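You operate a simulated robot arm through the tools that you are given. There is no shell and no other tool.

The job below is to be done with a simulated robot arm. You get a single attempt, and the scene is never put back.

Task
Grease a patch on the fixture rail, then set up the 50 worm.
Fine: worm clamped in the socket, slider on its mark; brush back in its pot, lid on the tin. A coat counts when it lies all over at full strength: go over it till it gets no stronger.

The check looks at the end state, three seconds after you hand in, the way a careful person would. Anything else that was tipped, shoved, dropped, spilled or broken makes it a failure. A push-on lid holds only when it is set on centred and level and pressed home; a screw cap is set on level and turned clockwise until tight.

Robot
A 7-joint arm with a two-finger parallel gripper, fixed in place. Base frame: the origin is on the floor under the middle of its stand, x ahead of it, y to its left, z up. Units: m, rad, N and s.
It reaches about 1.479 m from its shoulder. Its first joint turns from -2.897 to 2.897 rad. Payload 4.4 kg.
Tool frame: the origin (TCP) lies between the finger pads and is the grasp point; the fingertips stand 0.023 m ahead of it; z points along the fingers, y is the line along which they close. The gripper opens to 0.094 m. The fingers are 0.038 m wide and 0.01 m thick; the gripper's body (0.054 by 0.096 m) begins 0.039 m behind the TCP.
Orientation is that of the tool frame in the base frame, as a unit quaternion [x, y, z, w]. With the fingers straight down and closing along the base's y, the tool's x points along the base's -x, its y along +y and its z along -z.

Tools
- The arm moves only by the tool send_rows. Its argument "plan" is a list of rows, each a list of 3 entries, a list of its own where there are three numbers: the turn, a rotation vector about the base's x, y, z in units of 8 degrees (1.0 is 8 degrees), then the shift along the base's x, y, z in units of 20 mm (1.0 is 20 mm), then the closure, from 0 (fully open) to 1 (shut). In form: [[[ax, ay, az], [tx, ty, tz], hand], ...]. A call has 1 to 20 rows; each row shifts and turns the commanded pose from where the row before left it. A call with a number of a shift or a turn outside -1 to 1 is refused whole. Each row takes 0.2 s and may step no farther than 0.05 m and 0.15 rad from the row before; otherwise, or with a gripper value out of range, the whole call is refused. A pose out of reach is approached as far as the arm can. The call stops where the force on the tool passes 90 N (or 10 N more than at its start, if that is more) or the arm is blocked; 0.2 s more then pass. The fingers move at their own pace (about 0.072 m/s each) and stop on an object; they squeeze with about 22 N. The grip force told is the motor's: it shows also when the fingers shut on nothing. Time passes only in rows, and 0.2 s behind the last, so rows that do not move let the fingers close. It gives the time, the measured TCP pose, the force on the tool (base axes), the opening and the grip force at its end, in the units of the frame above (readings bear some noise), with the torque about the TCP (base axes, N m) and any sound that the robot's microphone picked up, and new pictures: "views" is both (left out), scene, wrist or none.
- Cameras (640 x 400 px; columns grow to the right, rows downward): "scene" is fixed at [0.0527, -0.6514, 1.6093]; the picture's right is [0.90, -0.44, 0.00], its down [-0.19, -0.39, -0.90] and it looks along [0.40, 0.81, -0.44] (base axes); focal length 330 px, centre (320, 200). "wrist" rides on the gripper at [0.086, 0.016, -0.075] in the tool frame; the picture's right is [-0.18, 0.98, 0.00], its down [-0.58, -0.11, -0.81] and it looks along [-0.79, -0.15, 0.59] (tool axes); focal length 243 px, centre (320, 200). There is no depth. A picture from a camera that has moved, and an enlarged one, comes with that camera's place and axes in the base frame and with its lens. The place of the scene camera against the robot may be out by one fixed shift of up to 0.012 m in any direction.
- inspect(camera, box): a new picture of the part [left, top, right, bottom] of that camera's present view, enlarged. No time passes.
- sign_off(): hands the job in; it is judged then, once.

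Nothing tells you positions but the pictures and the camera data. Unless the task says otherwise, let go and move clear before handing in.

The tools are called as a command line: name --argument value ..., lists and objects as JSON in quotes. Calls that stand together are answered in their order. send_rows: Moves the arm, as the interface text tells. Its arguments: {"type":"object","properties":{"plan":{"type":"array"},"views":{"type":"string","enum":["both","scene","wrist","none"]}},"required":["plan"]} The other tools are called the same way: inspect (camera, box) takes an enlarged picture of a part of a camera's view; sign_off () hands the job in.

At the start:

```text
time_s: 0.0
eef_pos: [0.6733, 0.0214, 1.3177]
orientation: [0.0, 1.0, 0.0, 0.001]
wrist_force: [-0.3, 0.6, 0.2]
wrist_torque: [0.0, 0.0, 0.0]
finger_gap: 0.094
grasp_force: 0.0
```

scene: 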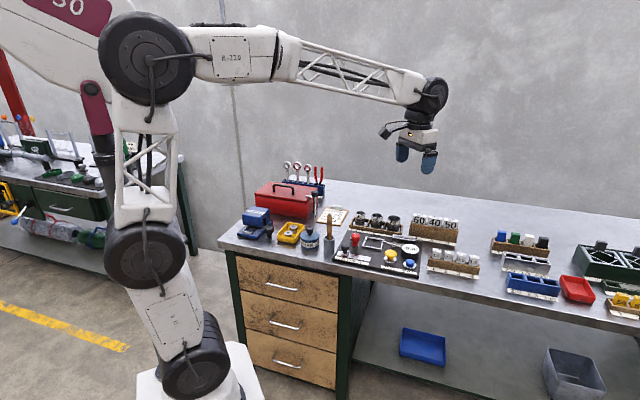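
wrist: 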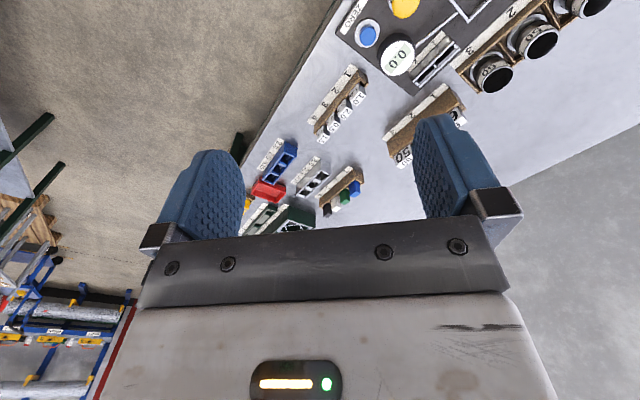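

I see a workbench with a fixture board, racks, a tin and a brush pot. I'll look closely at the parts of the scene before moving anything.

inspect --camera "scene" --box '[230, 150, 350, 270]'

inspect --camera "scene" --box '[320, 200, 480, 300]'

inspect --camera "scene" --box '[480, 210, 640, 330]'

inspect --camera "wrist" --box '[240, 0, 640, 240]'

```text
3.33 times, centred on (290, 210) of scene
camera zoom: at [0.0527, -0.6514, 1.6093], right [0.9, -0.44, 0.0], down [-0.19, -0.39, -0.9], along [0.4, 0.81, -0.44], focal length 1101 px, centre (420, 167)
```

zoom: 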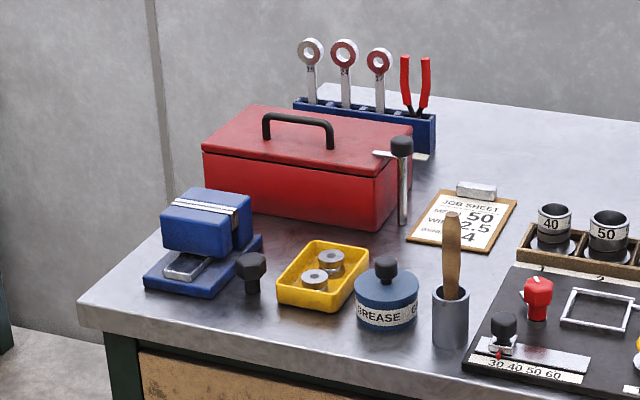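

```text
4.00 times, centred on (400, 250) of scene
camera zoom: at [0.0527, -0.6514, 1.6093], right [0.9, -0.44, 0.0], down [-0.19, -0.39, -0.9], along [0.4, 0.81, -0.44], focal length 1321 px, centre (0, 0)
```

zoom: 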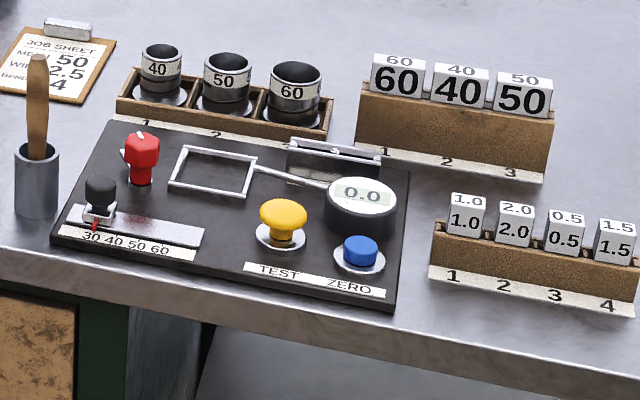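

```text
3.33 times, centred on (560, 270) of scene
camera zoom: at [0.0527, -0.6514, 1.6093], right [0.9, -0.44, 0.0], down [-0.19, -0.39, -0.9], along [0.4, 0.81, -0.44], focal length 1101 px, centre (-480, -33)
```

zoom: 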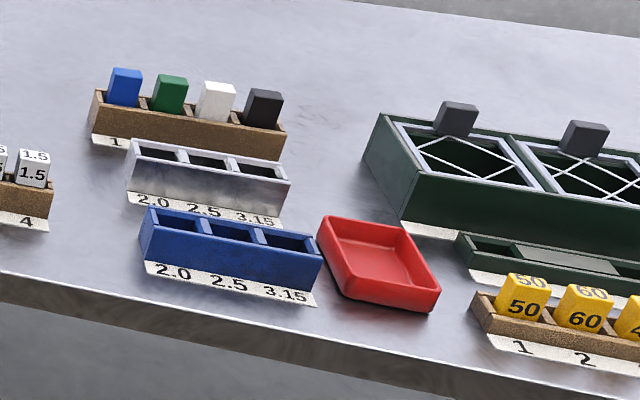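

```text
1.60 times, centred on (440, 120) of wrist
camera zoom: at [0.5859, 0.0389, 1.393], right [0.18, 0.98, 0.0], down [0.58, -0.11, 0.81], along [0.79, -0.15, -0.59], focal length 388 px, centre (128, 328)
```

zoom: 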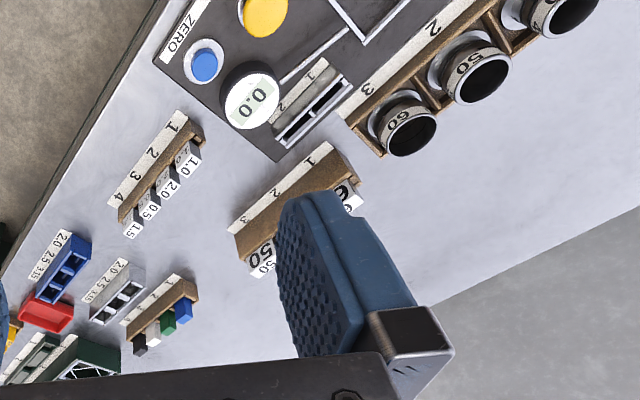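

The bench has several sets marked 50, so I need to find what the "worm", "socket" and "rail" are. I'll enlarge the job sheet, the board and the left bench.

inspect --camera "scene" --box '[312, 200, 372, 238]'

inspect --camera "scene" --box '[325, 225, 385, 272]'

inspect --camera "scene" --box '[0, 100, 200, 260]'

inspect --camera "scene" --box '[340, 200, 470, 250]'

inspect --camera "scene" --box '[570, 230, 640, 330]'

```text
10.53 times, centred on (342, 219) of scene
camera zoom: at [0.0527, -0.6514, 1.6093], right [0.9, -0.44, 0.0], down [-0.19, -0.39, -0.9], along [0.4, 0.81, -0.44], focal length 3476 px, centre (88, 0)
```

zoom: 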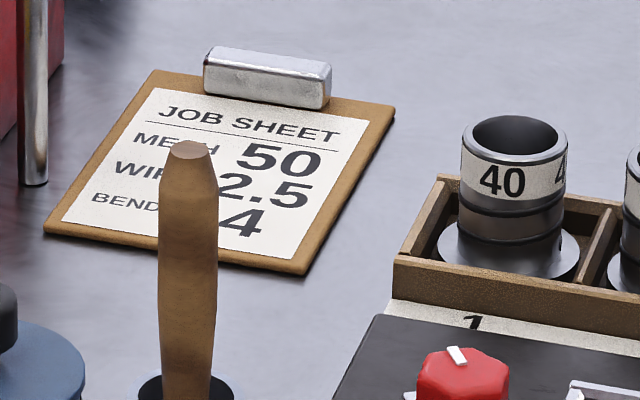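

```text
8.51 times, centred on (355, 248) of scene
camera zoom: at [0.0527, -0.6514, 1.6093], right [0.9, -0.44, 0.0], down [-0.19, -0.39, -0.9], along [0.4, 0.81, -0.44], focal length 2811 px, centre (22, -213)
```

zoom: 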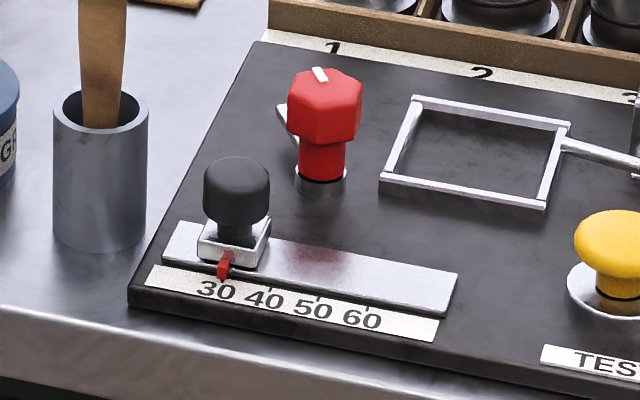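

```text
2.50 times, centred on (100, 180) of scene
camera zoom: at [0.0527, -0.6514, 1.6093], right [0.9, -0.44, 0.0], down [-0.19, -0.39, -0.9], along [0.4, 0.81, -0.44], focal length 826 px, centre (870, 250)
```

zoom: 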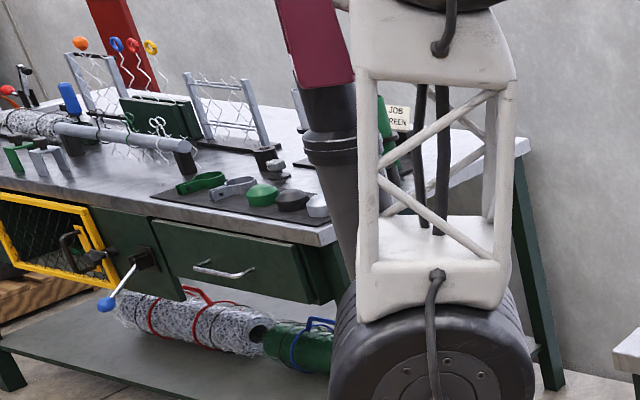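

```text
4.92 times, centred on (405, 225) of scene
camera zoom: at [0.0527, -0.6514, 1.6093], right [0.9, -0.44, 0.0], down [-0.19, -0.39, -0.9], along [0.4, 0.81, -0.44], focal length 1626 px, centre (-98, 77)
```

zoom: 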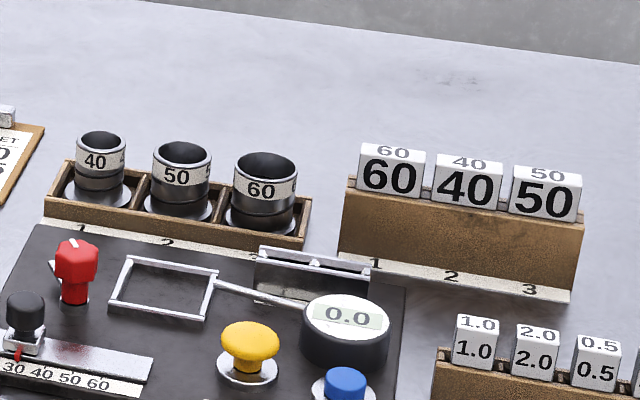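

```text
4.00 times, centred on (605, 280) of scene
camera zoom: at [0.0527, -0.6514, 1.6093], right [0.9, -0.44, 0.0], down [-0.19, -0.39, -0.9], along [0.4, 0.81, -0.44], focal length 1321 px, centre (-820, -120)
```

zoom: 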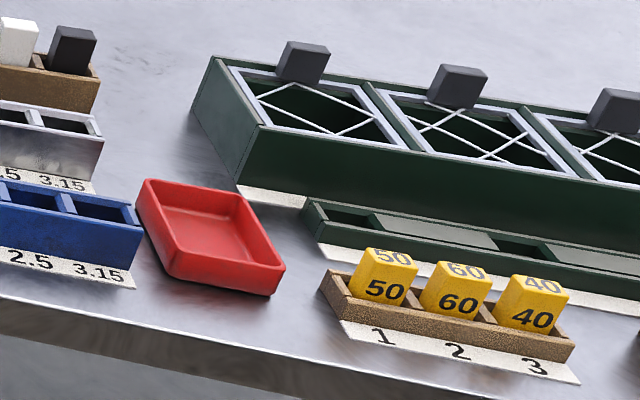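

The bench stands turned about 45° to the base, with its top near z≈0.83 m. The fixture board is centred around (0.75, 0.24), so I'll bring the wrist camera over it, turned square to the bench.

send_rows --plan '[[[0, 0, 0.85], [0.05, 0.95, -0.5], 0], [[0, 0, 0.85], [0.05, 0.95, -0.5], 0], [[0, 0, 0.85], [0.05, 0.95, -0.5], 0], [[0, 0, 0.85], [0.05, 0.95, -0.5], 0], [[0, 0, 0.85], [0.05, 0.95, -0.5], 0], [[0, 0, 0.85], [0.05, 0.95, -0.5], 0], [[0, 0, 0.8], [0.05, 0.95, -0.5], 0], [[0, 0, 0], [0, 0, 0], 0], [[0, 0, 0], [0, 0, 0], 0]]'

```text
time_s: 2.0
eef_pos: [0.6793, 0.1541, 1.2528]
orientation: [-0.4, 0.916, 0.0, 0.001]
wrist_force: [0.6, -0.4, 0.1]
wrist_torque: [-0.01, -0.02, 0.02]
finger_gap: 0.0937
grasp_force: 0.0
camera wrist: at [0.6077, 0.1035, 1.327], right [-0.6, 0.8, 0.0], down [0.47, 0.35, 0.81], along [0.65, 0.48, -0.59], focal length 243 px, centre (320, 200)
```

scene: 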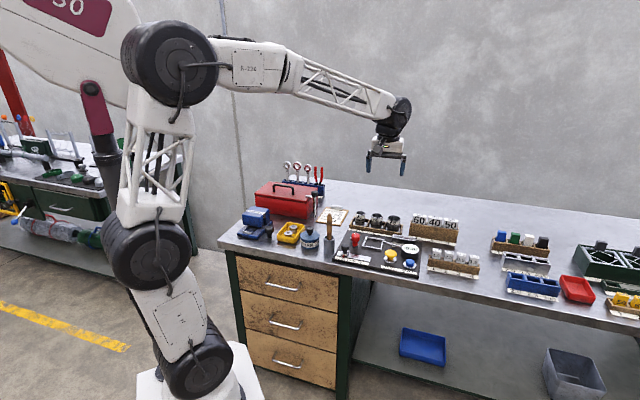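
wrist: 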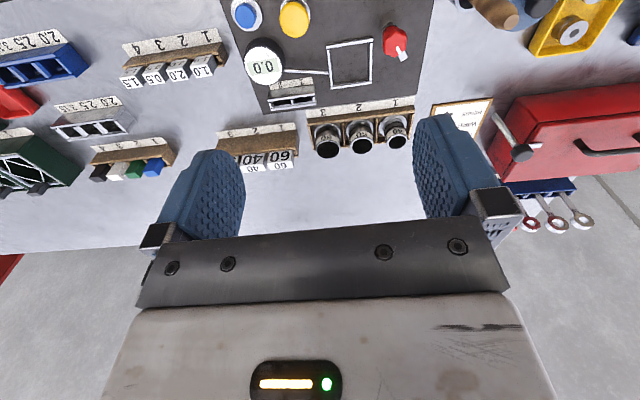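

The board now sits at the top of the wrist view, shown upside down. I'll enlarge it.

inspect --camera "wrist" --box '[210, 0, 450, 150]'

inspect --camera "wrist" --box '[400, 0, 640, 150]'

inspect --camera "wrist" --box '[0, 20, 240, 200]'

```text
2.67 times, centred on (330, 75) of wrist
camera zoom: at [0.6077, 0.1035, 1.327], right [-0.6, 0.8, 0.0], down [0.47, 0.35, 0.81], along [0.65, 0.48, -0.59], focal length 647 px, centre (293, 533)
```

zoom: 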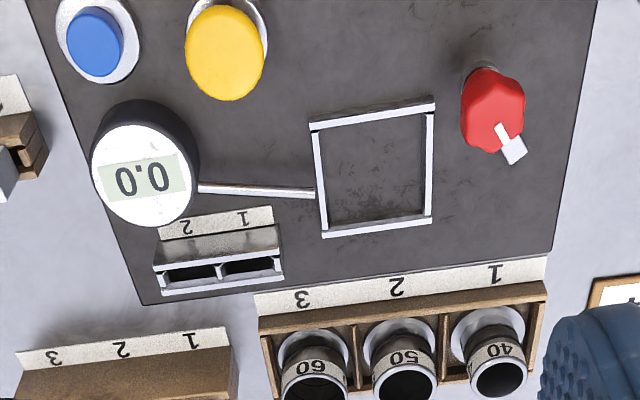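

```text
2.67 times, centred on (520, 75) of wrist
camera zoom: at [0.6077, 0.1035, 1.327], right [-0.6, 0.8, 0.0], down [0.47, 0.35, 0.81], along [0.65, 0.48, -0.59], focal length 647 px, centre (-213, 533)
```

zoom: 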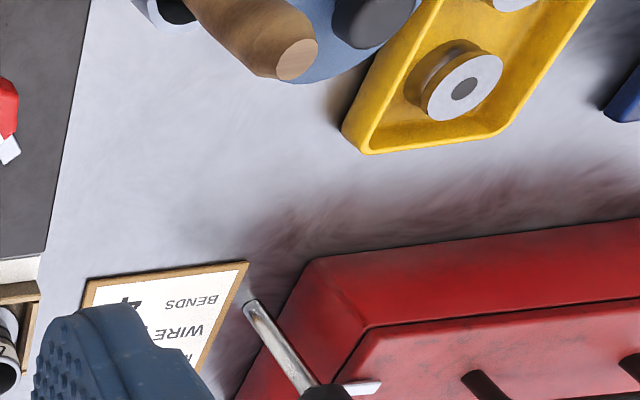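

```text
2.22 times, centred on (120, 110) of wrist
camera zoom: at [0.6077, 0.1035, 1.327], right [-0.6, 0.8, 0.0], down [0.47, 0.35, 0.81], along [0.65, 0.48, -0.59], focal length 539 px, centre (764, 400)
```

zoom: 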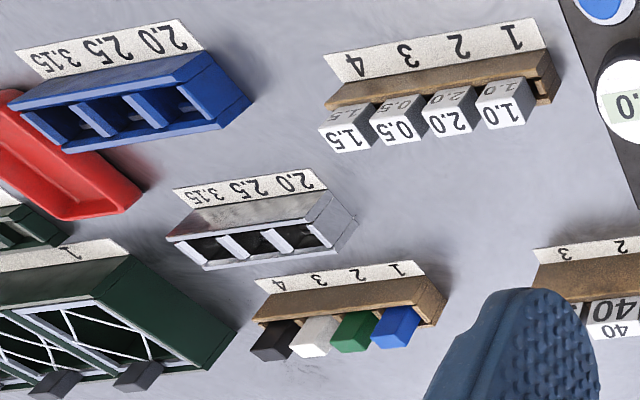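

I still need to find the socket. I'll look at the blue device, the small dark knob and the yellow tray on the left end, then move the camera there.

inspect --camera "scene" --box '[235, 200, 315, 250]'

inspect --camera "scene" --box '[355, 228, 425, 272]'

inspect --camera "scene" --box '[0, 110, 110, 180]'

```text
8.00 times, centred on (275, 225) of scene
camera zoom: at [0.0527, -0.6514, 1.6093], right [0.9, -0.44, 0.0], down [-0.19, -0.39, -0.9], along [0.4, 0.81, -0.44], focal length 2642 px, centre (680, 0)
```

zoom: 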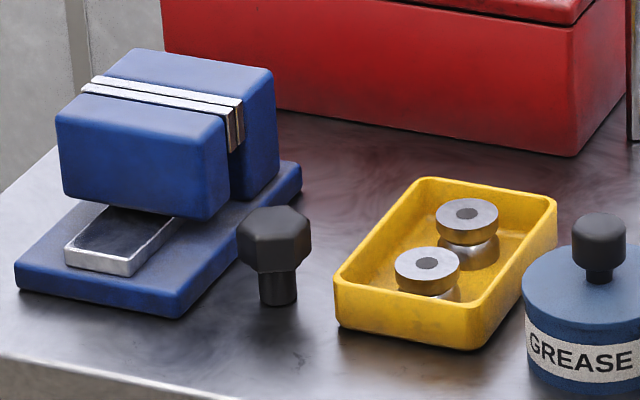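

```text
9.09 times, centred on (390, 250) of scene
camera zoom: at [0.0527, -0.6514, 1.6093], right [0.9, -0.44, 0.0], down [-0.19, -0.39, -0.9], along [0.4, 0.81, -0.44], focal length 3002 px, centre (-316, -254)
```

zoom: 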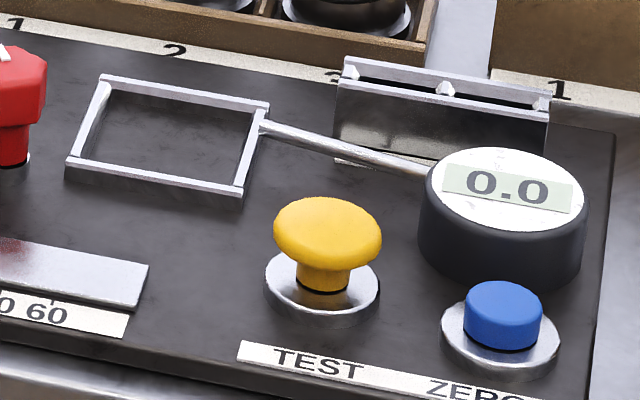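

```text
5.71 times, centred on (55, 145) of scene
camera zoom: at [0.0527, -0.6514, 1.6093], right [0.9, -0.44, 0.0], down [-0.19, -0.39, -0.9], along [0.4, 0.81, -0.44], focal length 1887 px, centre (1834, 514)
```

zoom: 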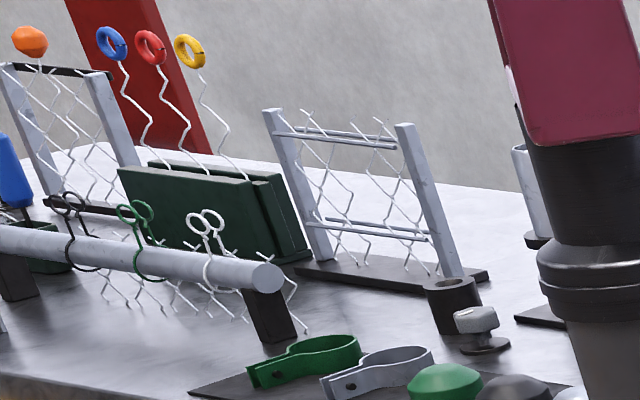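

The frame on the board next to the red knob may be the socket. I'll lower the wrist camera in front of the board to see its parts more clearly.

send_rows --plan '[[[0, 0, 0], [-0.2, -0.2, -1], 0], [[0, 0, 0], [-0.2, -0.2, -1], 0], [[0, 0, 0], [-0.2, -0.2, -1], 0], [[0, 0, 0], [-0.2, -0.2, -1], 0], [[0, 0, 0], [-0.2, -0.2, -1], 0], [[0, 0, 0], [-0.2, -0.2, -1], 0], [[0, 0, 0], [-0.2, -0.2, -1], 0], [[0, 0, 0], [-0.2, -0.2, -1], 0], [[0, 0, 0], [0, 0, 0], 0], [[0, 0, 0], [0, 0, 0], 0]]'

```text
time_s: 4.2
eef_pos: [0.6505, 0.1247, 1.0877]
orientation: [-0.401, 0.916, 0.0, -0.001]
wrist_force: [0.3, -1.1, 0.6]
wrist_torque: [0.01, 0.01, -0.04]
finger_gap: 0.094
grasp_force: 0.1
camera wrist: at [0.5774, 0.0725, 1.1626], right [-0.6, 0.8, 0.0], down [0.47, 0.35, 0.81], along [0.65, 0.48, -0.59], focal length 243 px, centre (320, 200)
```

scene: 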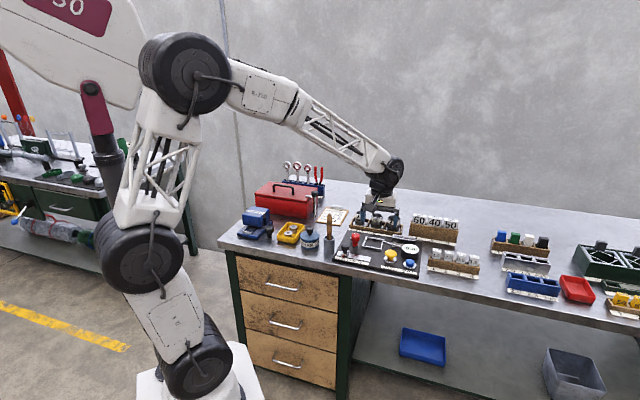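
wrist: 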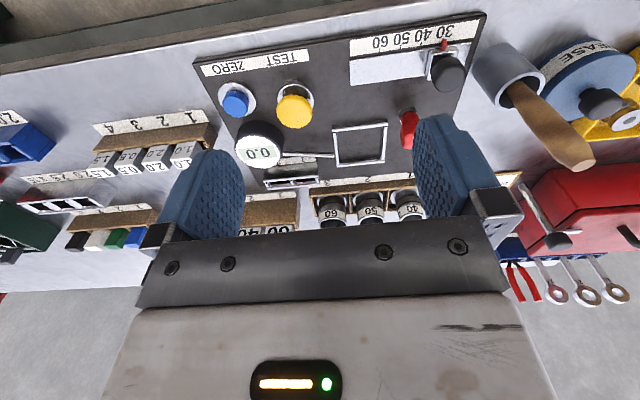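

inspect --camera "wrist" --box '[330, 0, 500, 110]'

inspect --camera "wrist" --box '[240, 90, 430, 230]'

inspect --camera "wrist" --box '[460, 0, 640, 180]'

```text
3.64 times, centred on (415, 55) of wrist
camera zoom: at [0.5774, 0.0725, 1.1626], right [-0.6, 0.8, 0.0], down [0.47, 0.35, 0.81], along [0.65, 0.48, -0.59], focal length 882 px, centre (-26, 727)
```

zoom: 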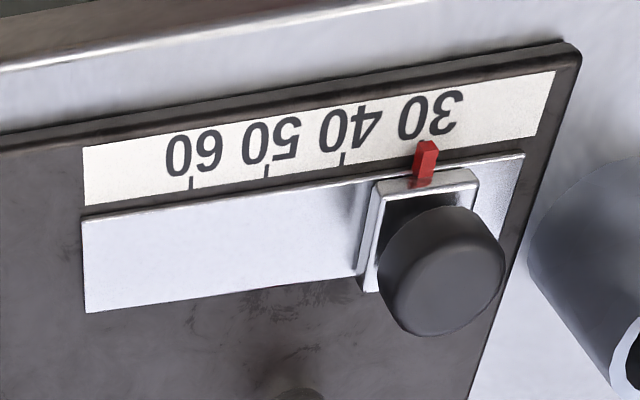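

```text
2.86 times, centred on (335, 160) of wrist
camera zoom: at [0.5774, 0.0725, 1.1626], right [-0.6, 0.8, 0.0], down [0.47, 0.35, 0.81], along [0.65, 0.48, -0.59], focal length 693 px, centre (277, 314)
```

zoom: 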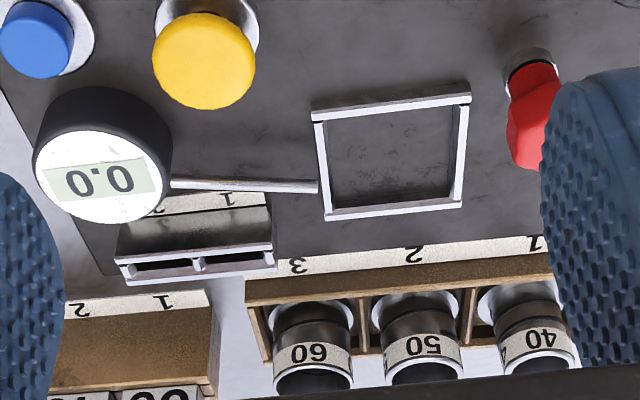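

```text
2.22 times, centred on (550, 90) of wrist
camera zoom: at [0.5774, 0.0725, 1.1626], right [-0.6, 0.8, 0.0], down [0.47, 0.35, 0.81], along [0.65, 0.48, -0.59], focal length 539 px, centre (-191, 444)
```

zoom: 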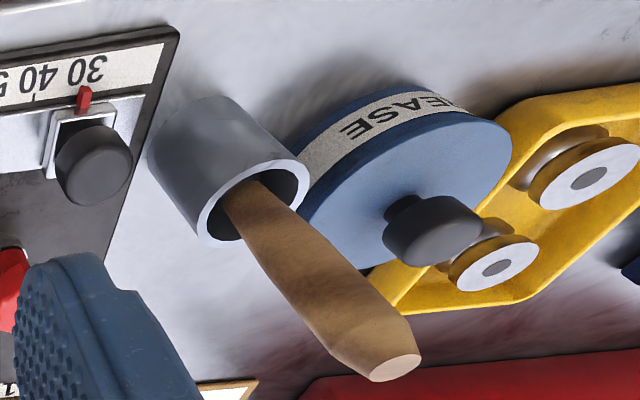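

The rail is the metal strip marked 30–60 with the black-knobbed slider, and the grease tin, brush pot and red knob are clear. I still can't place the socket, so I'll look over the blue device and tray at the left end.

send_rows --plan '[[[0, 0, 0], [-0.8, 0.94, 0.6], 0], [[0, 0, 0], [-0.8, 0.94, 0.6], 0], [[0, 0, 0], [-0.8, 0.94, 0.6], 0], [[0, 0, 0], [-0.8, 0.94, 0.6], 0], [[0, 0, 0], [-0.8, 0.94, 0], 0], [[0, 0, 0], [-0.8, 0.94, 0], 0], [[0, 0, 0], [-0.8, 0.94, 0], 0], [[0, 0, 0], [-0.8, 0.94, 0], 0], [[0, 0, 0], [-0.8, 0.94, 0], 0], [[0, 0, 0], [-0.8, 0.94, 0], 0], [[0, 0, 0], [-0.8, 0.94, 0], 0], [[0, 0, 0], [-0.8, 0.94, 0], 0], [[0, 0, 0], [-0.8, 0.94, 0], 0], [[0, 0, 0], [-0.8, 0.94, 0], 0], [[0, 0, 0], [-0.8, 0.94, 0], 0], [[0, 0, 0], [-0.8, 0.94, 0], 0], [[0, 0, 0], [-0.8, 0.94, 0], 0], [[0, 0, 0], [0, 0, 0], 0], [[0, 0, 0], [0, 0, 0], 0]]'

```text
time_s: 8.2
eef_pos: [0.3753, 0.4411, 1.1369]
orientation: [-0.401, 0.916, 0.0, 0.0]
wrist_force: [0.0, -0.4, -0.9]
wrist_torque: [0.0, 0.0, 0.0]
finger_gap: 0.0943
grasp_force: 0.1
camera wrist: at [0.3034, 0.3902, 1.2119], right [-0.6, 0.8, 0.0], down [0.47, 0.35, 0.81], along [0.65, 0.48, -0.59], focal length 243 px, centre (320, 200)
```

scene: 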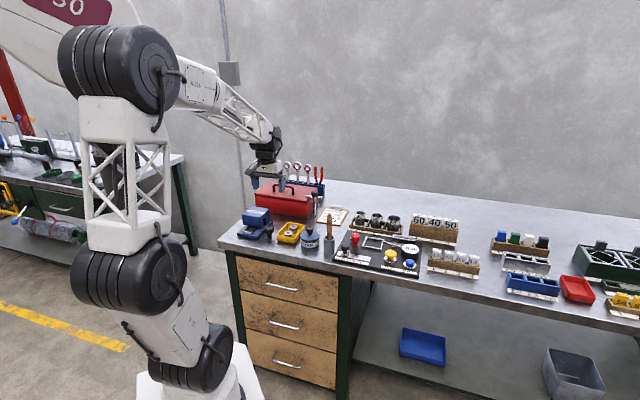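
wrist: 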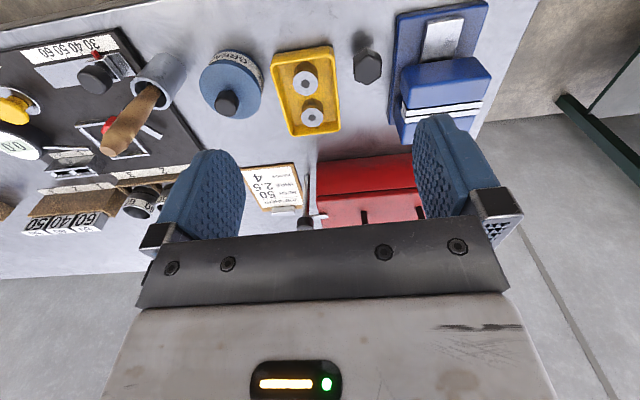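

inspect --camera "wrist" --box '[180, 10, 380, 150]'

inspect --camera "wrist" --box '[340, 0, 500, 150]'

inspect --camera "wrist" --box '[0, 20, 200, 240]'

```text
2.86 times, centred on (280, 80) of wrist
camera zoom: at [0.3034, 0.3902, 1.2119], right [-0.6, 0.8, 0.0], down [0.47, 0.35, 0.81], along [0.65, 0.48, -0.59], focal length 693 px, centre (434, 543)
```

zoom: 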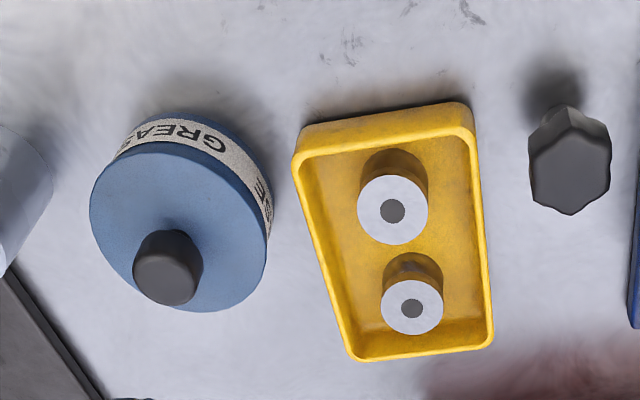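

```text
2.67 times, centred on (420, 75) of wrist
camera zoom: at [0.3034, 0.3902, 1.2119], right [-0.6, 0.8, 0.0], down [0.47, 0.35, 0.81], along [0.65, 0.48, -0.59], focal length 647 px, centre (53, 533)
```

zoom: 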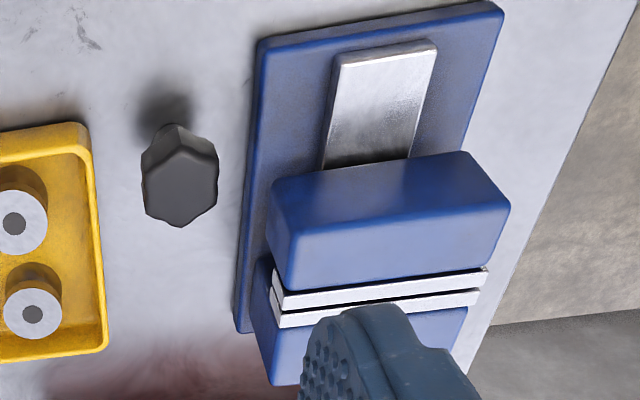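

```text
1.82 times, centred on (100, 130) of wrist
camera zoom: at [0.3034, 0.3902, 1.2119], right [-0.6, 0.8, 0.0], down [0.47, 0.35, 0.81], along [0.65, 0.48, -0.59], focal length 441 px, centre (720, 327)
```

zoom: 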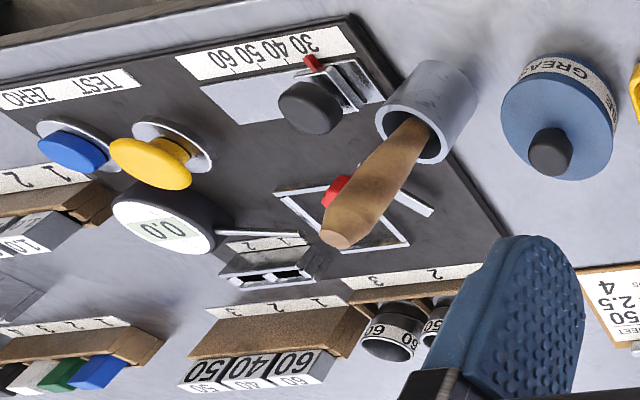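

The blue thing is a vise and the red knob carries a silver swing bar beside the square frame, so the frame may be the socket. I'll look closely at the ring rack and the white-block rack next.

send_rows --plan '[[[0, 0, 0], [1, -0.1, 0], 0], [[0, 0, 0], [1, -0.1, 0], 0], [[0, 0, 0], [1, -0.1, 0], 0], [[0, 0, 0], [1, -0.1, 0], 0], [[0, 0, 0], [1, -0.1, 0], 0], [[0, 0, 0], [1, -0.1, 0], 0], [[0, 0, 0], [1, -0.1, 0], 0], [[0, 0, 0], [1, -0.1, 0], 0], [[0, 0, 0], [1, -0.1, 0], 0], [[0, 0, 0], [1, -0.1, 0], 0], [[0, 0, 0], [1, -0.1, 0], 0], [[0, 0, 0], [1, -0.1, 0], 0], [[0, 0, 0], [1, -0.1, 0], 0], [[0, 0, 0], [1, -0.1, 0], 0], [[0, 0, 0], [1, -0.1, 0], 0], [[0, 0, 0], [1, -0.1, 0], 0], [[0, 0, 0], [1, -0.1, -0.5], 0], [[0, 0, 0], [1, -0.1, -1], 0], [[0, 0, 0], [1, -0.1, -1], 0], [[0, 0, 0], [1, -0.1, -1], 0]]'

```text
time_s: 12.4
eef_pos: [0.7776, 0.401, 1.0676]
orientation: [-0.4, 0.916, 0.0, 0.0]
wrist_force: [0.2, -0.1, -0.1]
wrist_torque: [0.01, 0.01, 0.0]
finger_gap: 0.0941
grasp_force: 0.0
camera wrist: at [0.7052, 0.3497, 1.142], right [-0.6, 0.8, 0.0], down [0.47, 0.35, 0.81], along [0.65, 0.48, -0.59], focal length 243 px, centre (320, 200)
```

scene: 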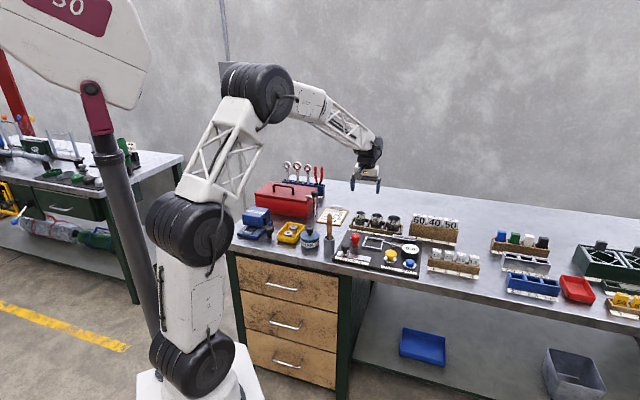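
wrist: 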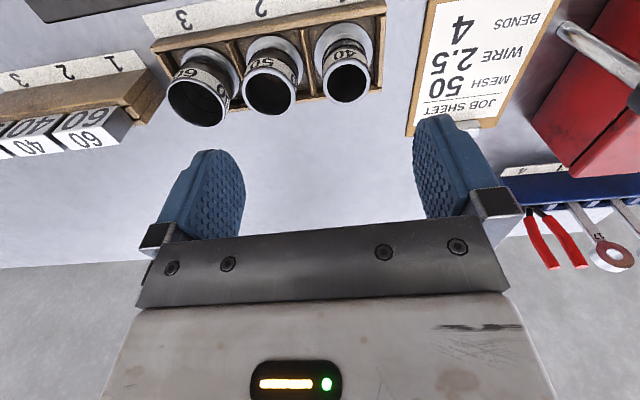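

inspect --camera "wrist" --box '[140, 0, 400, 140]'

inspect --camera "wrist" --box '[0, 40, 180, 170]'

inspect --camera "wrist" --box '[500, 0, 640, 160]'

```text
2.46 times, centred on (270, 70) of wrist
camera zoom: at [0.7052, 0.3497, 1.142], right [-0.6, 0.8, 0.0], down [0.47, 0.35, 0.81], along [0.65, 0.48, -0.59], focal length 597 px, centre (443, 520)
```

zoom: 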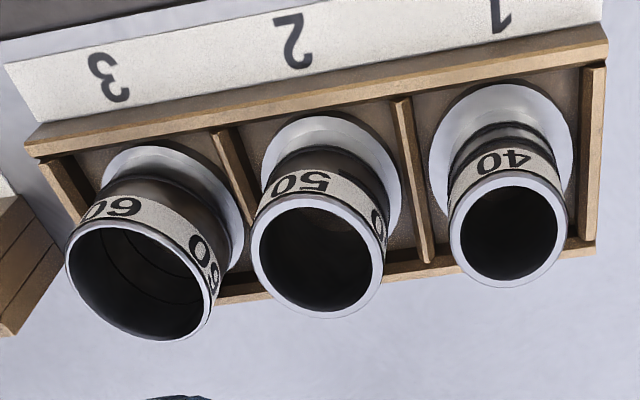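

```text
3.08 times, centred on (90, 105) of wrist
camera zoom: at [0.7052, 0.3497, 1.142], right [-0.6, 0.8, 0.0], down [0.47, 0.35, 0.81], along [0.65, 0.48, -0.59], focal length 746 px, centre (1028, 492)
```

zoom: 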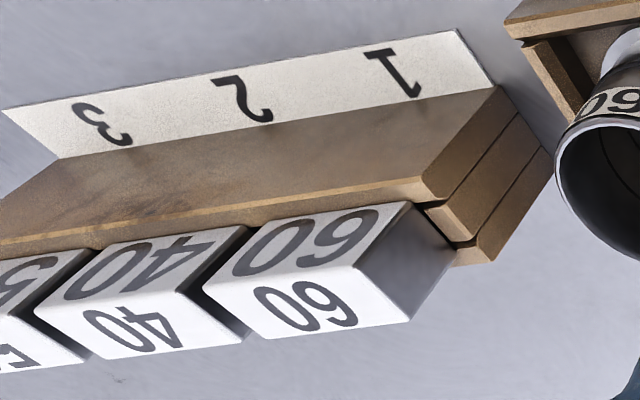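

```text
2.50 times, centred on (570, 80) of wrist
camera zoom: at [0.7052, 0.3497, 1.142], right [-0.6, 0.8, 0.0], down [0.47, 0.35, 0.81], along [0.65, 0.48, -0.59], focal length 606 px, centre (-305, 500)
```

zoom: 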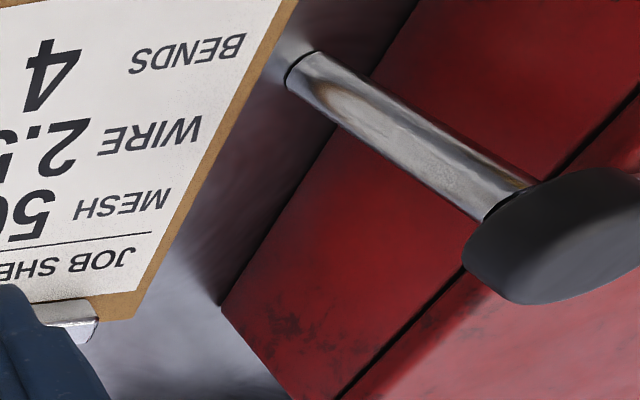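

The rings have a screw groove inside, so they are the worms: 50 is in compartment 2, standing on a flange about 65 mm wide. I'll check the right end of the bench in case the socket is there.

send_rows --plan '[[[0, 0, -0.3], [0.3, -1, 0.5], 0], [[0, 0, -0.3], [0.3, -1, 0.5], 0], [[0, 0, -0.3], [0.3, -1, 0.5], 0], [[0, 0, -0.3], [0.3, -1, 0.5], 0], [[0, 0, -0.3], [0.3, -1, 0.5], 0], [[0, 0, -0.3], [0.3, -1, 0.5], 0], [[0, 0, -0.3], [0.3, -1, 0.5], 0], [[0, 0, -0.3], [0.3, -1, 0.5], 0], [[0, 0, -0.3], [0.3, -1, 0], 0], [[0, 0, -0.3], [0.3, -1, 0], 0], [[0, 0, -0.3], [0.3, -1, 0], 0], [[0, 0, -0.3], [0.3, -1, 0], 0], [[0, 0, -0.3], [0.3, -1, 0], 0], [[0, 0, -0.3], [0.3, -1, 0], 0], [[0, 0, -0.3], [0.3, -1, 0], 0], [[0, 0, -0.3], [0.3, -1, 0], 0], [[0, 0, -0.3], [0.3, -1, 0], 0], [[0, 0, -0.3], [0.3, -1, 0], 0], [[0, 0, -0.3], [0.3, -1, 0], 0], [[0, 0, -0.3], [0.3, -1, 0], 0]]' --views "none"

send_rows --plan '[[[0, 0, 0], [0, -1, 0], 0], [[0, 0, 0], [0, -1, 0], 0], [[0, 0, 0], [0, -1, 0], 0], [[0, 0, 0], [0, -1, 0], 0], [[0, 0, 0], [0, -1, 0], 0], [[0, 0, 0], [0, -1, 0], 0], [[0, 0, 0], [0, -1, 0], 0], [[0, 0, 0], [0, 0, 0], 0], [[0, 0, 0], [0, 0, 0], 0]]'

```text
time_s: 16.6
eef_pos: [0.8981, 0.0018, 1.1483]
orientation: [0.007, 1.0, -0.001, 0.0]
wrist_force: [-0.4, 0.0, 0.6]
wrist_torque: [0.01, 0.04, -0.02]
finger_gap: 0.0938
grasp_force: 0.1
```

```text
time_s: 18.6
eef_pos: [0.8946, -0.1388, 1.144]
orientation: [0.007, 1.0, -0.001, -0.001]
wrist_force: [0.6, -0.5, 0.2]
wrist_torque: [-0.03, 0.0, 0.0]
finger_gap: 0.0939
grasp_force: 0.0
camera wrist: at [0.8086, -0.1206, 1.2194], right [0.2, 0.98, 0.0], down [0.58, -0.12, 0.81], along [0.79, -0.16, -0.59], focal length 243 px, centre (320, 200)
```

scene: 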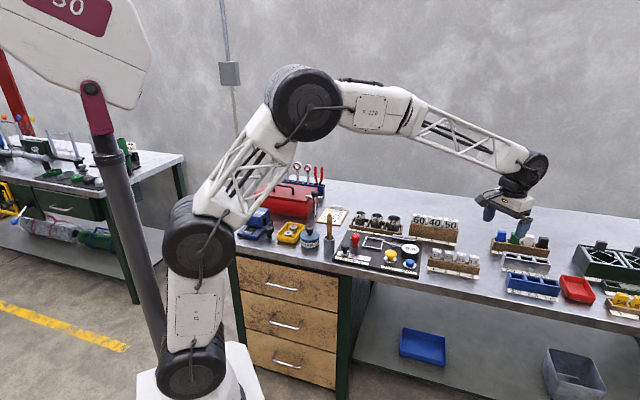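
wrist: 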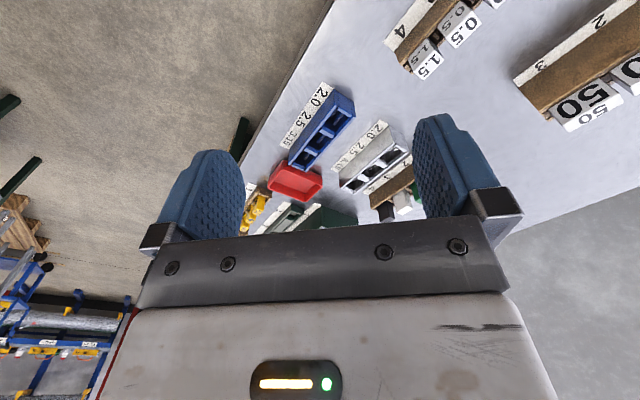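

The gripper hides the right end of the bench. I'll move a little farther right to see it.

send_rows --plan '[[[0, 0, 0], [0.8, -1, 0], 0], [[0, 0, 0], [0.8, -1, 0], 0], [[0, 0, 0], [0.8, -1, 0], 0], [[0, 0, 0], [0.8, -1, 0], 0], [[0, 0, 0], [0.8, -1, 0], 0], [[0, 0, 0], [0.8, -1, 0], 0], [[0, 0, 0], [0.8, -1, 0], 0], [[0, 0, 0], [0.8, -1, 0], 0], [[0, 0, 0], [0.8, -1, 0], 0], [[0, 0, 0], [0.8, -1, 0], 0], [[0, 0, 0], [0, 0, 0], 0], [[0, 0, 0], [0, 0, 0], 0]]' --views "wrist"

```text
time_s: 21.2
eef_pos: [1.0573, -0.3378, 1.1475]
orientation: [0.007, 1.0, 0.0, 0.0]
wrist_force: [0.2, -0.5, -0.6]
wrist_torque: [0.03, 0.01, 0.03]
finger_gap: 0.0941
grasp_force: 0.0
camera wrist: at [0.9703, -0.319, 1.2217], right [0.2, 0.98, 0.0], down [0.58, -0.12, 0.81], along [0.79, -0.16, -0.59], focal length 243 px, centre (320, 200)
```

wrist: 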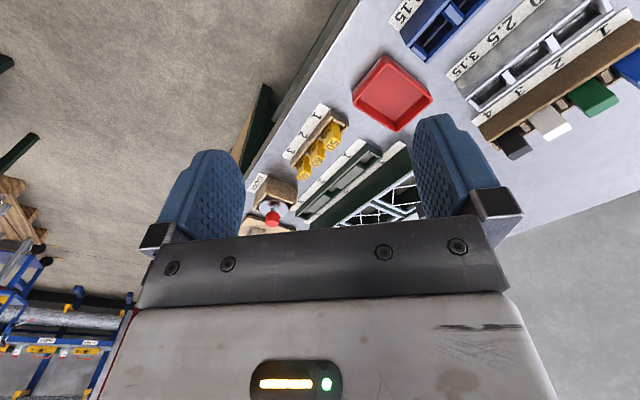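

inspect --camera "wrist" --box '[220, 80, 440, 240]'

inspect --camera "wrist" --box '[240, 160, 320, 240]'

```text
2.50 times, centred on (330, 160) of wrist
camera zoom: at [0.9703, -0.319, 1.2217], right [0.2, 0.98, 0.0], down [0.58, -0.12, 0.81], along [0.79, -0.16, -0.59], focal length 606 px, centre (295, 300)
```

zoom: 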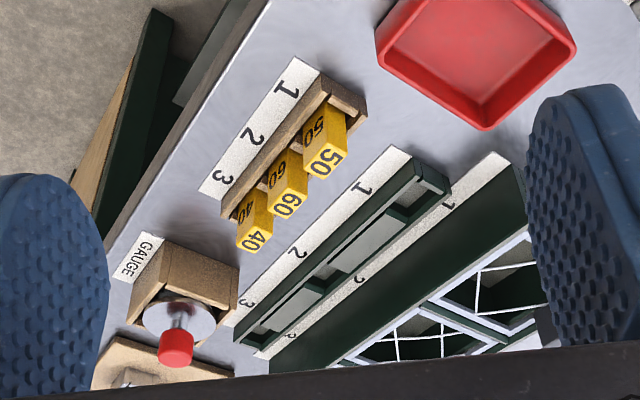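

```text
5.00 times, centred on (280, 200) of wrist
camera zoom: at [0.9703, -0.319, 1.2217], right [0.2, 0.98, 0.0], down [0.58, -0.12, 0.81], along [0.79, -0.16, -0.59], focal length 1213 px, centre (520, 200)
```

zoom: 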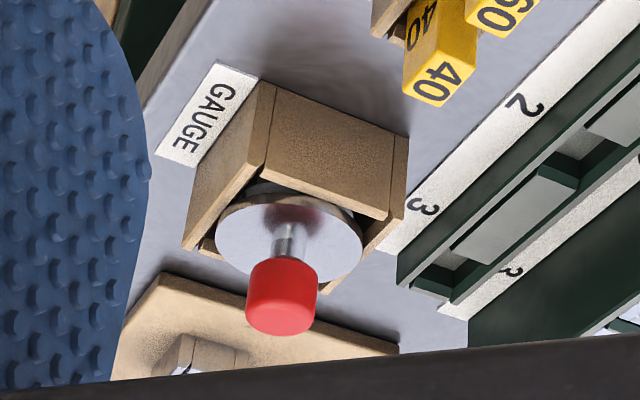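

There's a GAUGE holder and another plate farther right. I'll move on once more to see what's on that plate.

send_rows --plan '[[[0, 0, 0], [1, -0.7, 0], 0], [[0, 0, 0], [1, -0.7, 0], 0], [[0, 0, 0], [1, -0.7, 0], 0], [[0, 0, 0], [1, -0.7, 0], 0], [[0, 0, 0], [1, -0.7, 0], 0], [[0, 0, 0], [1, -0.7, 0], 0], [[0, 0, 0], [1, -0.7, 0], 0], [[0, 0, 0], [0.5, -0.5, 0], 0], [[0, 0, 0], [0, 0, 0], 0], [[0, 0, 0], [0, 0, 0], 0]]'

```text
time_s: 23.4
eef_pos: [1.1859, -0.432, 1.143]
orientation: [0.007, 1.0, 0.0, 0.0]
wrist_force: [0.8, 0.0, 0.9]
wrist_torque: [0.02, -0.01, 0.02]
finger_gap: 0.0938
grasp_force: 0.0
out of reach, approached as far as the arm can: row 7, 8
camera wrist: at [1.0978, -0.4133, 1.2173], right [0.2, 0.98, 0.0], down [0.58, -0.12, 0.81], along [0.79, -0.16, -0.59], focal length 243 px, centre (320, 200)
```

scene: 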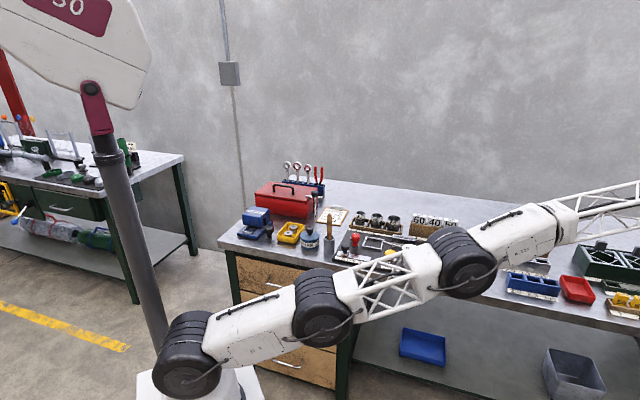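
wrist: 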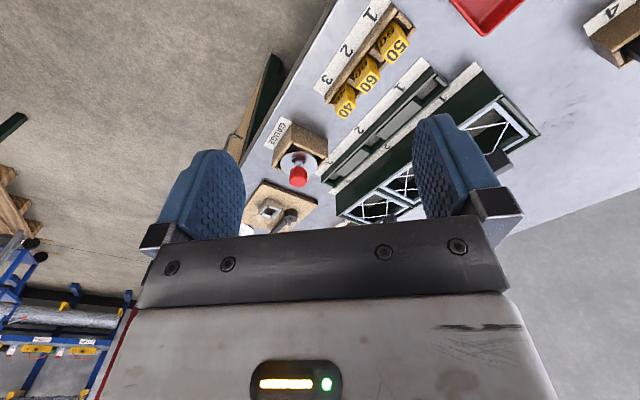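

inspect --camera "wrist" --box '[230, 100, 350, 240]'

inspect --camera "scene" --box '[345, 205, 415, 265]'

```text
2.86 times, centred on (290, 170) of wrist
camera zoom: at [1.0978, -0.4133, 1.2173], right [0.2, 0.98, 0.0], down [0.58, -0.12, 0.81], along [0.79, -0.16, -0.59], focal length 693 px, centre (406, 286)
```

zoom: 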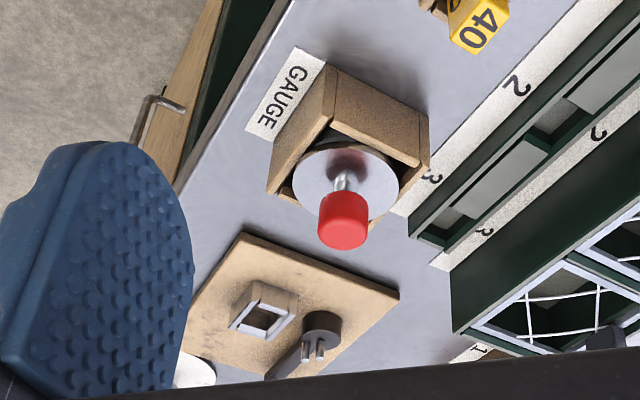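

```text
6.67 times, centred on (380, 235) of scene
camera zoom: at [0.0527, -0.6514, 1.6093], right [0.9, -0.44, 0.0], down [-0.19, -0.39, -0.9], along [0.4, 0.81, -0.44], focal length 2202 px, centre (-80, -33)
```

zoom: 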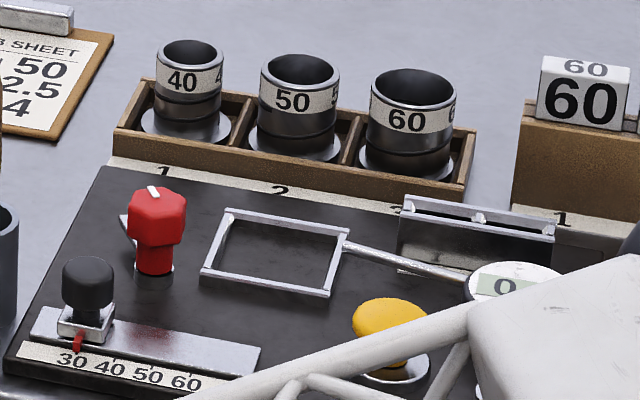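

The plate at the far right is beyond reach, so the frame by the red clamp knob is the best candidate for the socket. The arm is stretched low over the board now, so I'll draw it back up before looking closely.

send_rows --plan '[[[0, 0, 0], [-1, 0.7, 0.5], 0], [[0, 0, 0], [-1, 0.7, 0.5], 0], [[0, 0, 0], [-1, 0.7, 0.5], 0], [[0, 0, 0], [-1, 0.7, 0.5], 0], [[0, 0, 0], [-1, 0.7, 0.5], 0], [[0, 0, 0], [-1, 0.7, 0.5], 0], [[0, 0, 0], [-1, 0.7, 0.5], 0], [[0, 0, 0], [-1, 0.8, 0], 0], [[0, 0, 0], [-1, 0.8, 0], 0], [[0, 0, 0], [-1, 0.8, 0], 0], [[0, 0, 0], [-1, 0.8, 0], 0], [[0, 0, 0], [-1, 0.8, 0], 0], [[0, 0, 0], [-1, 0.8, 0], 0], [[0, 0, 0], [-1, 0.8, 0], 0], [[0, 0, 0], [-1, 0.8, 0], 0], [[0, 0, 0], [-1, 0.8, 0], 0], [[0, 0, 0], [-1, 0.8, 0], 0], [[0, 0, 0], [-1, 0.8, 0], 0], [[0, 0, 0], [-1, 0.8, 0], 0], [[0, 0, 0], [-1, 0.8, 0], 0]]' --views "both"

```text
time_s: 27.6
eef_pos: [0.7855, -0.1286, 1.2122]
orientation: [0.008, 1.0, 0.0, 0.0]
wrist_force: [-0.1, -0.4, -0.4]
wrist_torque: [-0.01, -0.01, 0.02]
finger_gap: 0.0941
grasp_force: 0.0
camera wrist: at [0.6985, -0.1086, 1.2869], right [0.2, 0.98, 0.0], down [0.58, -0.12, 0.81], along [0.79, -0.16, -0.59], focal length 243 px, centre (320, 200)
```

scene: 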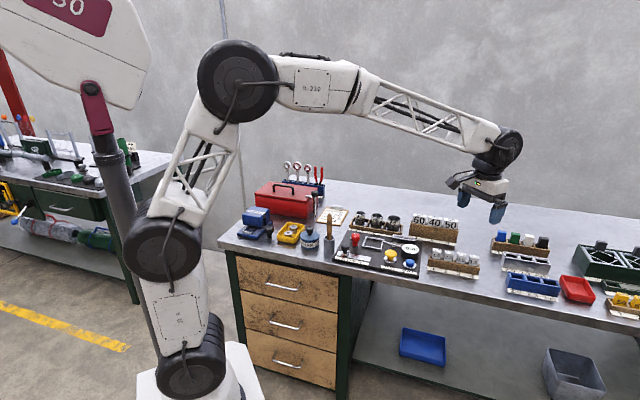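
wrist: 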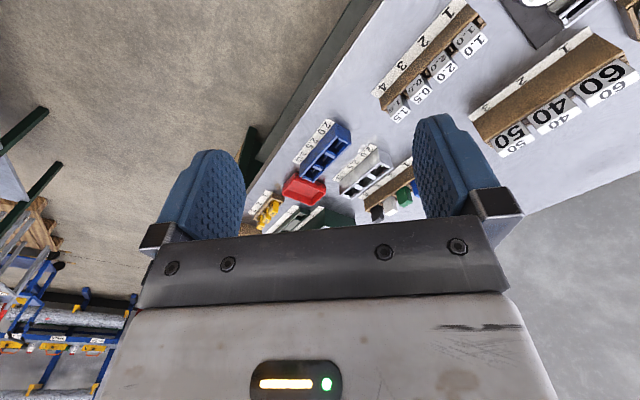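

Nothing was disturbed. I'll go back to the board with the bench-aligned yaw for a near view of the frame, knob and finger.

send_rows --plan '[[[0, 0, 0.3], [-0.26, 0.93, 0], 0], [[0, 0, 0.3], [-0.26, 0.93, 0], 0], [[0, 0, 0.3], [-0.26, 0.93, 0], 0], [[0, 0, 0.3], [-0.26, 0.93, 0], 0], [[0, 0, 0.3], [-0.26, 0.93, 0], 0], [[0, 0, 0.3], [-0.26, 0.93, -0.6], 0], [[0, 0, 0.3], [-0.26, 0.93, -0.6], 0], [[0, 0, 0.3], [-0.26, 0.93, -0.6], 0], [[0, 0, 0.3], [-0.26, 0.93, -0.6], 0], [[0, 0, 0.3], [-0.26, 0.93, -0.6], 0], [[0, 0, 0.3], [-0.26, 0.93, -0.6], 0], [[0, 0, 0.3], [-0.26, 0.93, -0.6], 0], [[0, 0, 0.3], [-0.26, 0.93, -0.6], 0], [[0, 0, 0.3], [-0.26, 0.93, -0.6], 0], [[0, 0, 0.3], [-0.26, 0.93, -0.6], 0], [[0, 0, 0.3], [-0.26, 0.93, -0.6], 0], [[0, 0, 0.3], [-0.26, 0.93, -0.6], 0], [[0, 0, 0.3], [-0.26, 0.93, -0.6], 0], [[0, 0, 0.3], [-0.26, 0.93, -0.6], 0], [[0, 0, 0], [0, 0, 0], 0]]' --views "wrist"

```text
time_s: 31.8
eef_pos: [0.6851, 0.2283, 1.0444]
orientation: [-0.381, 0.925, 0.001, 0.001]
wrist_force: [-0.3, 0.6, 0.4]
wrist_torque: [-0.01, 0.02, 0.01]
finger_gap: 0.0941
grasp_force: 0.1
camera wrist: at [0.6117, 0.18, 1.119], right [-0.56, 0.83, 0.0], down [0.49, 0.33, 0.81], along [0.67, 0.45, -0.59], focal length 243 px, centre (320, 200)
```

wrist: 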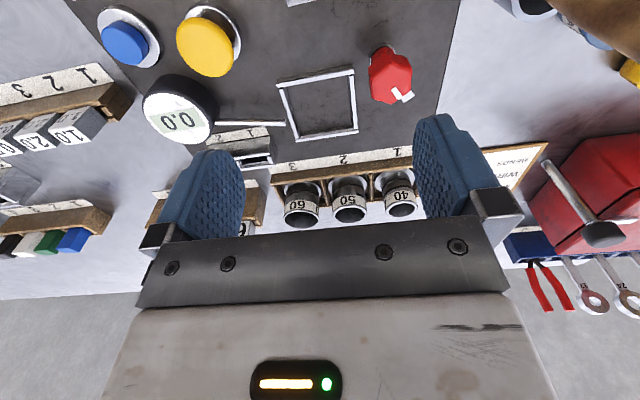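

inspect --camera "wrist" --box '[260, 30, 440, 150]'

inspect --camera "wrist" --box '[200, 80, 300, 170]'

```text
3.33 times, centred on (350, 90) of wrist
camera zoom: at [0.6117, 0.18, 1.119], right [-0.56, 0.83, 0.0], down [0.49, 0.33, 0.81], along [0.67, 0.45, -0.59], focal length 809 px, centre (220, 567)
```

zoom: 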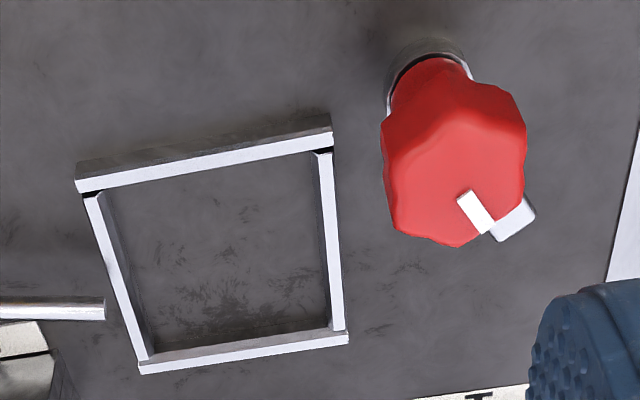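

```text
4.44 times, centred on (250, 125) of wrist
camera zoom: at [0.6117, 0.18, 1.119], right [-0.56, 0.83, 0.0], down [0.49, 0.33, 0.81], along [0.67, 0.45, -0.59], focal length 1078 px, centre (631, 533)
```

zoom: 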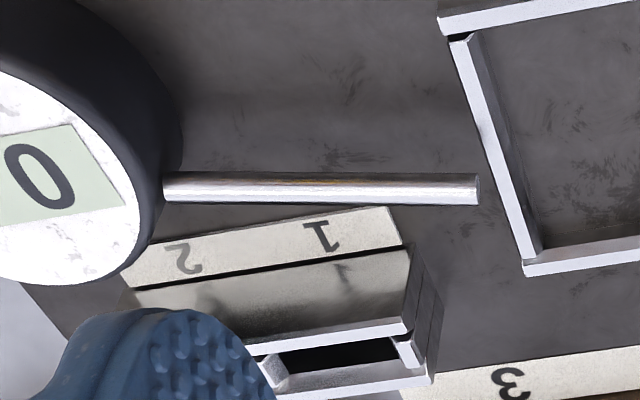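

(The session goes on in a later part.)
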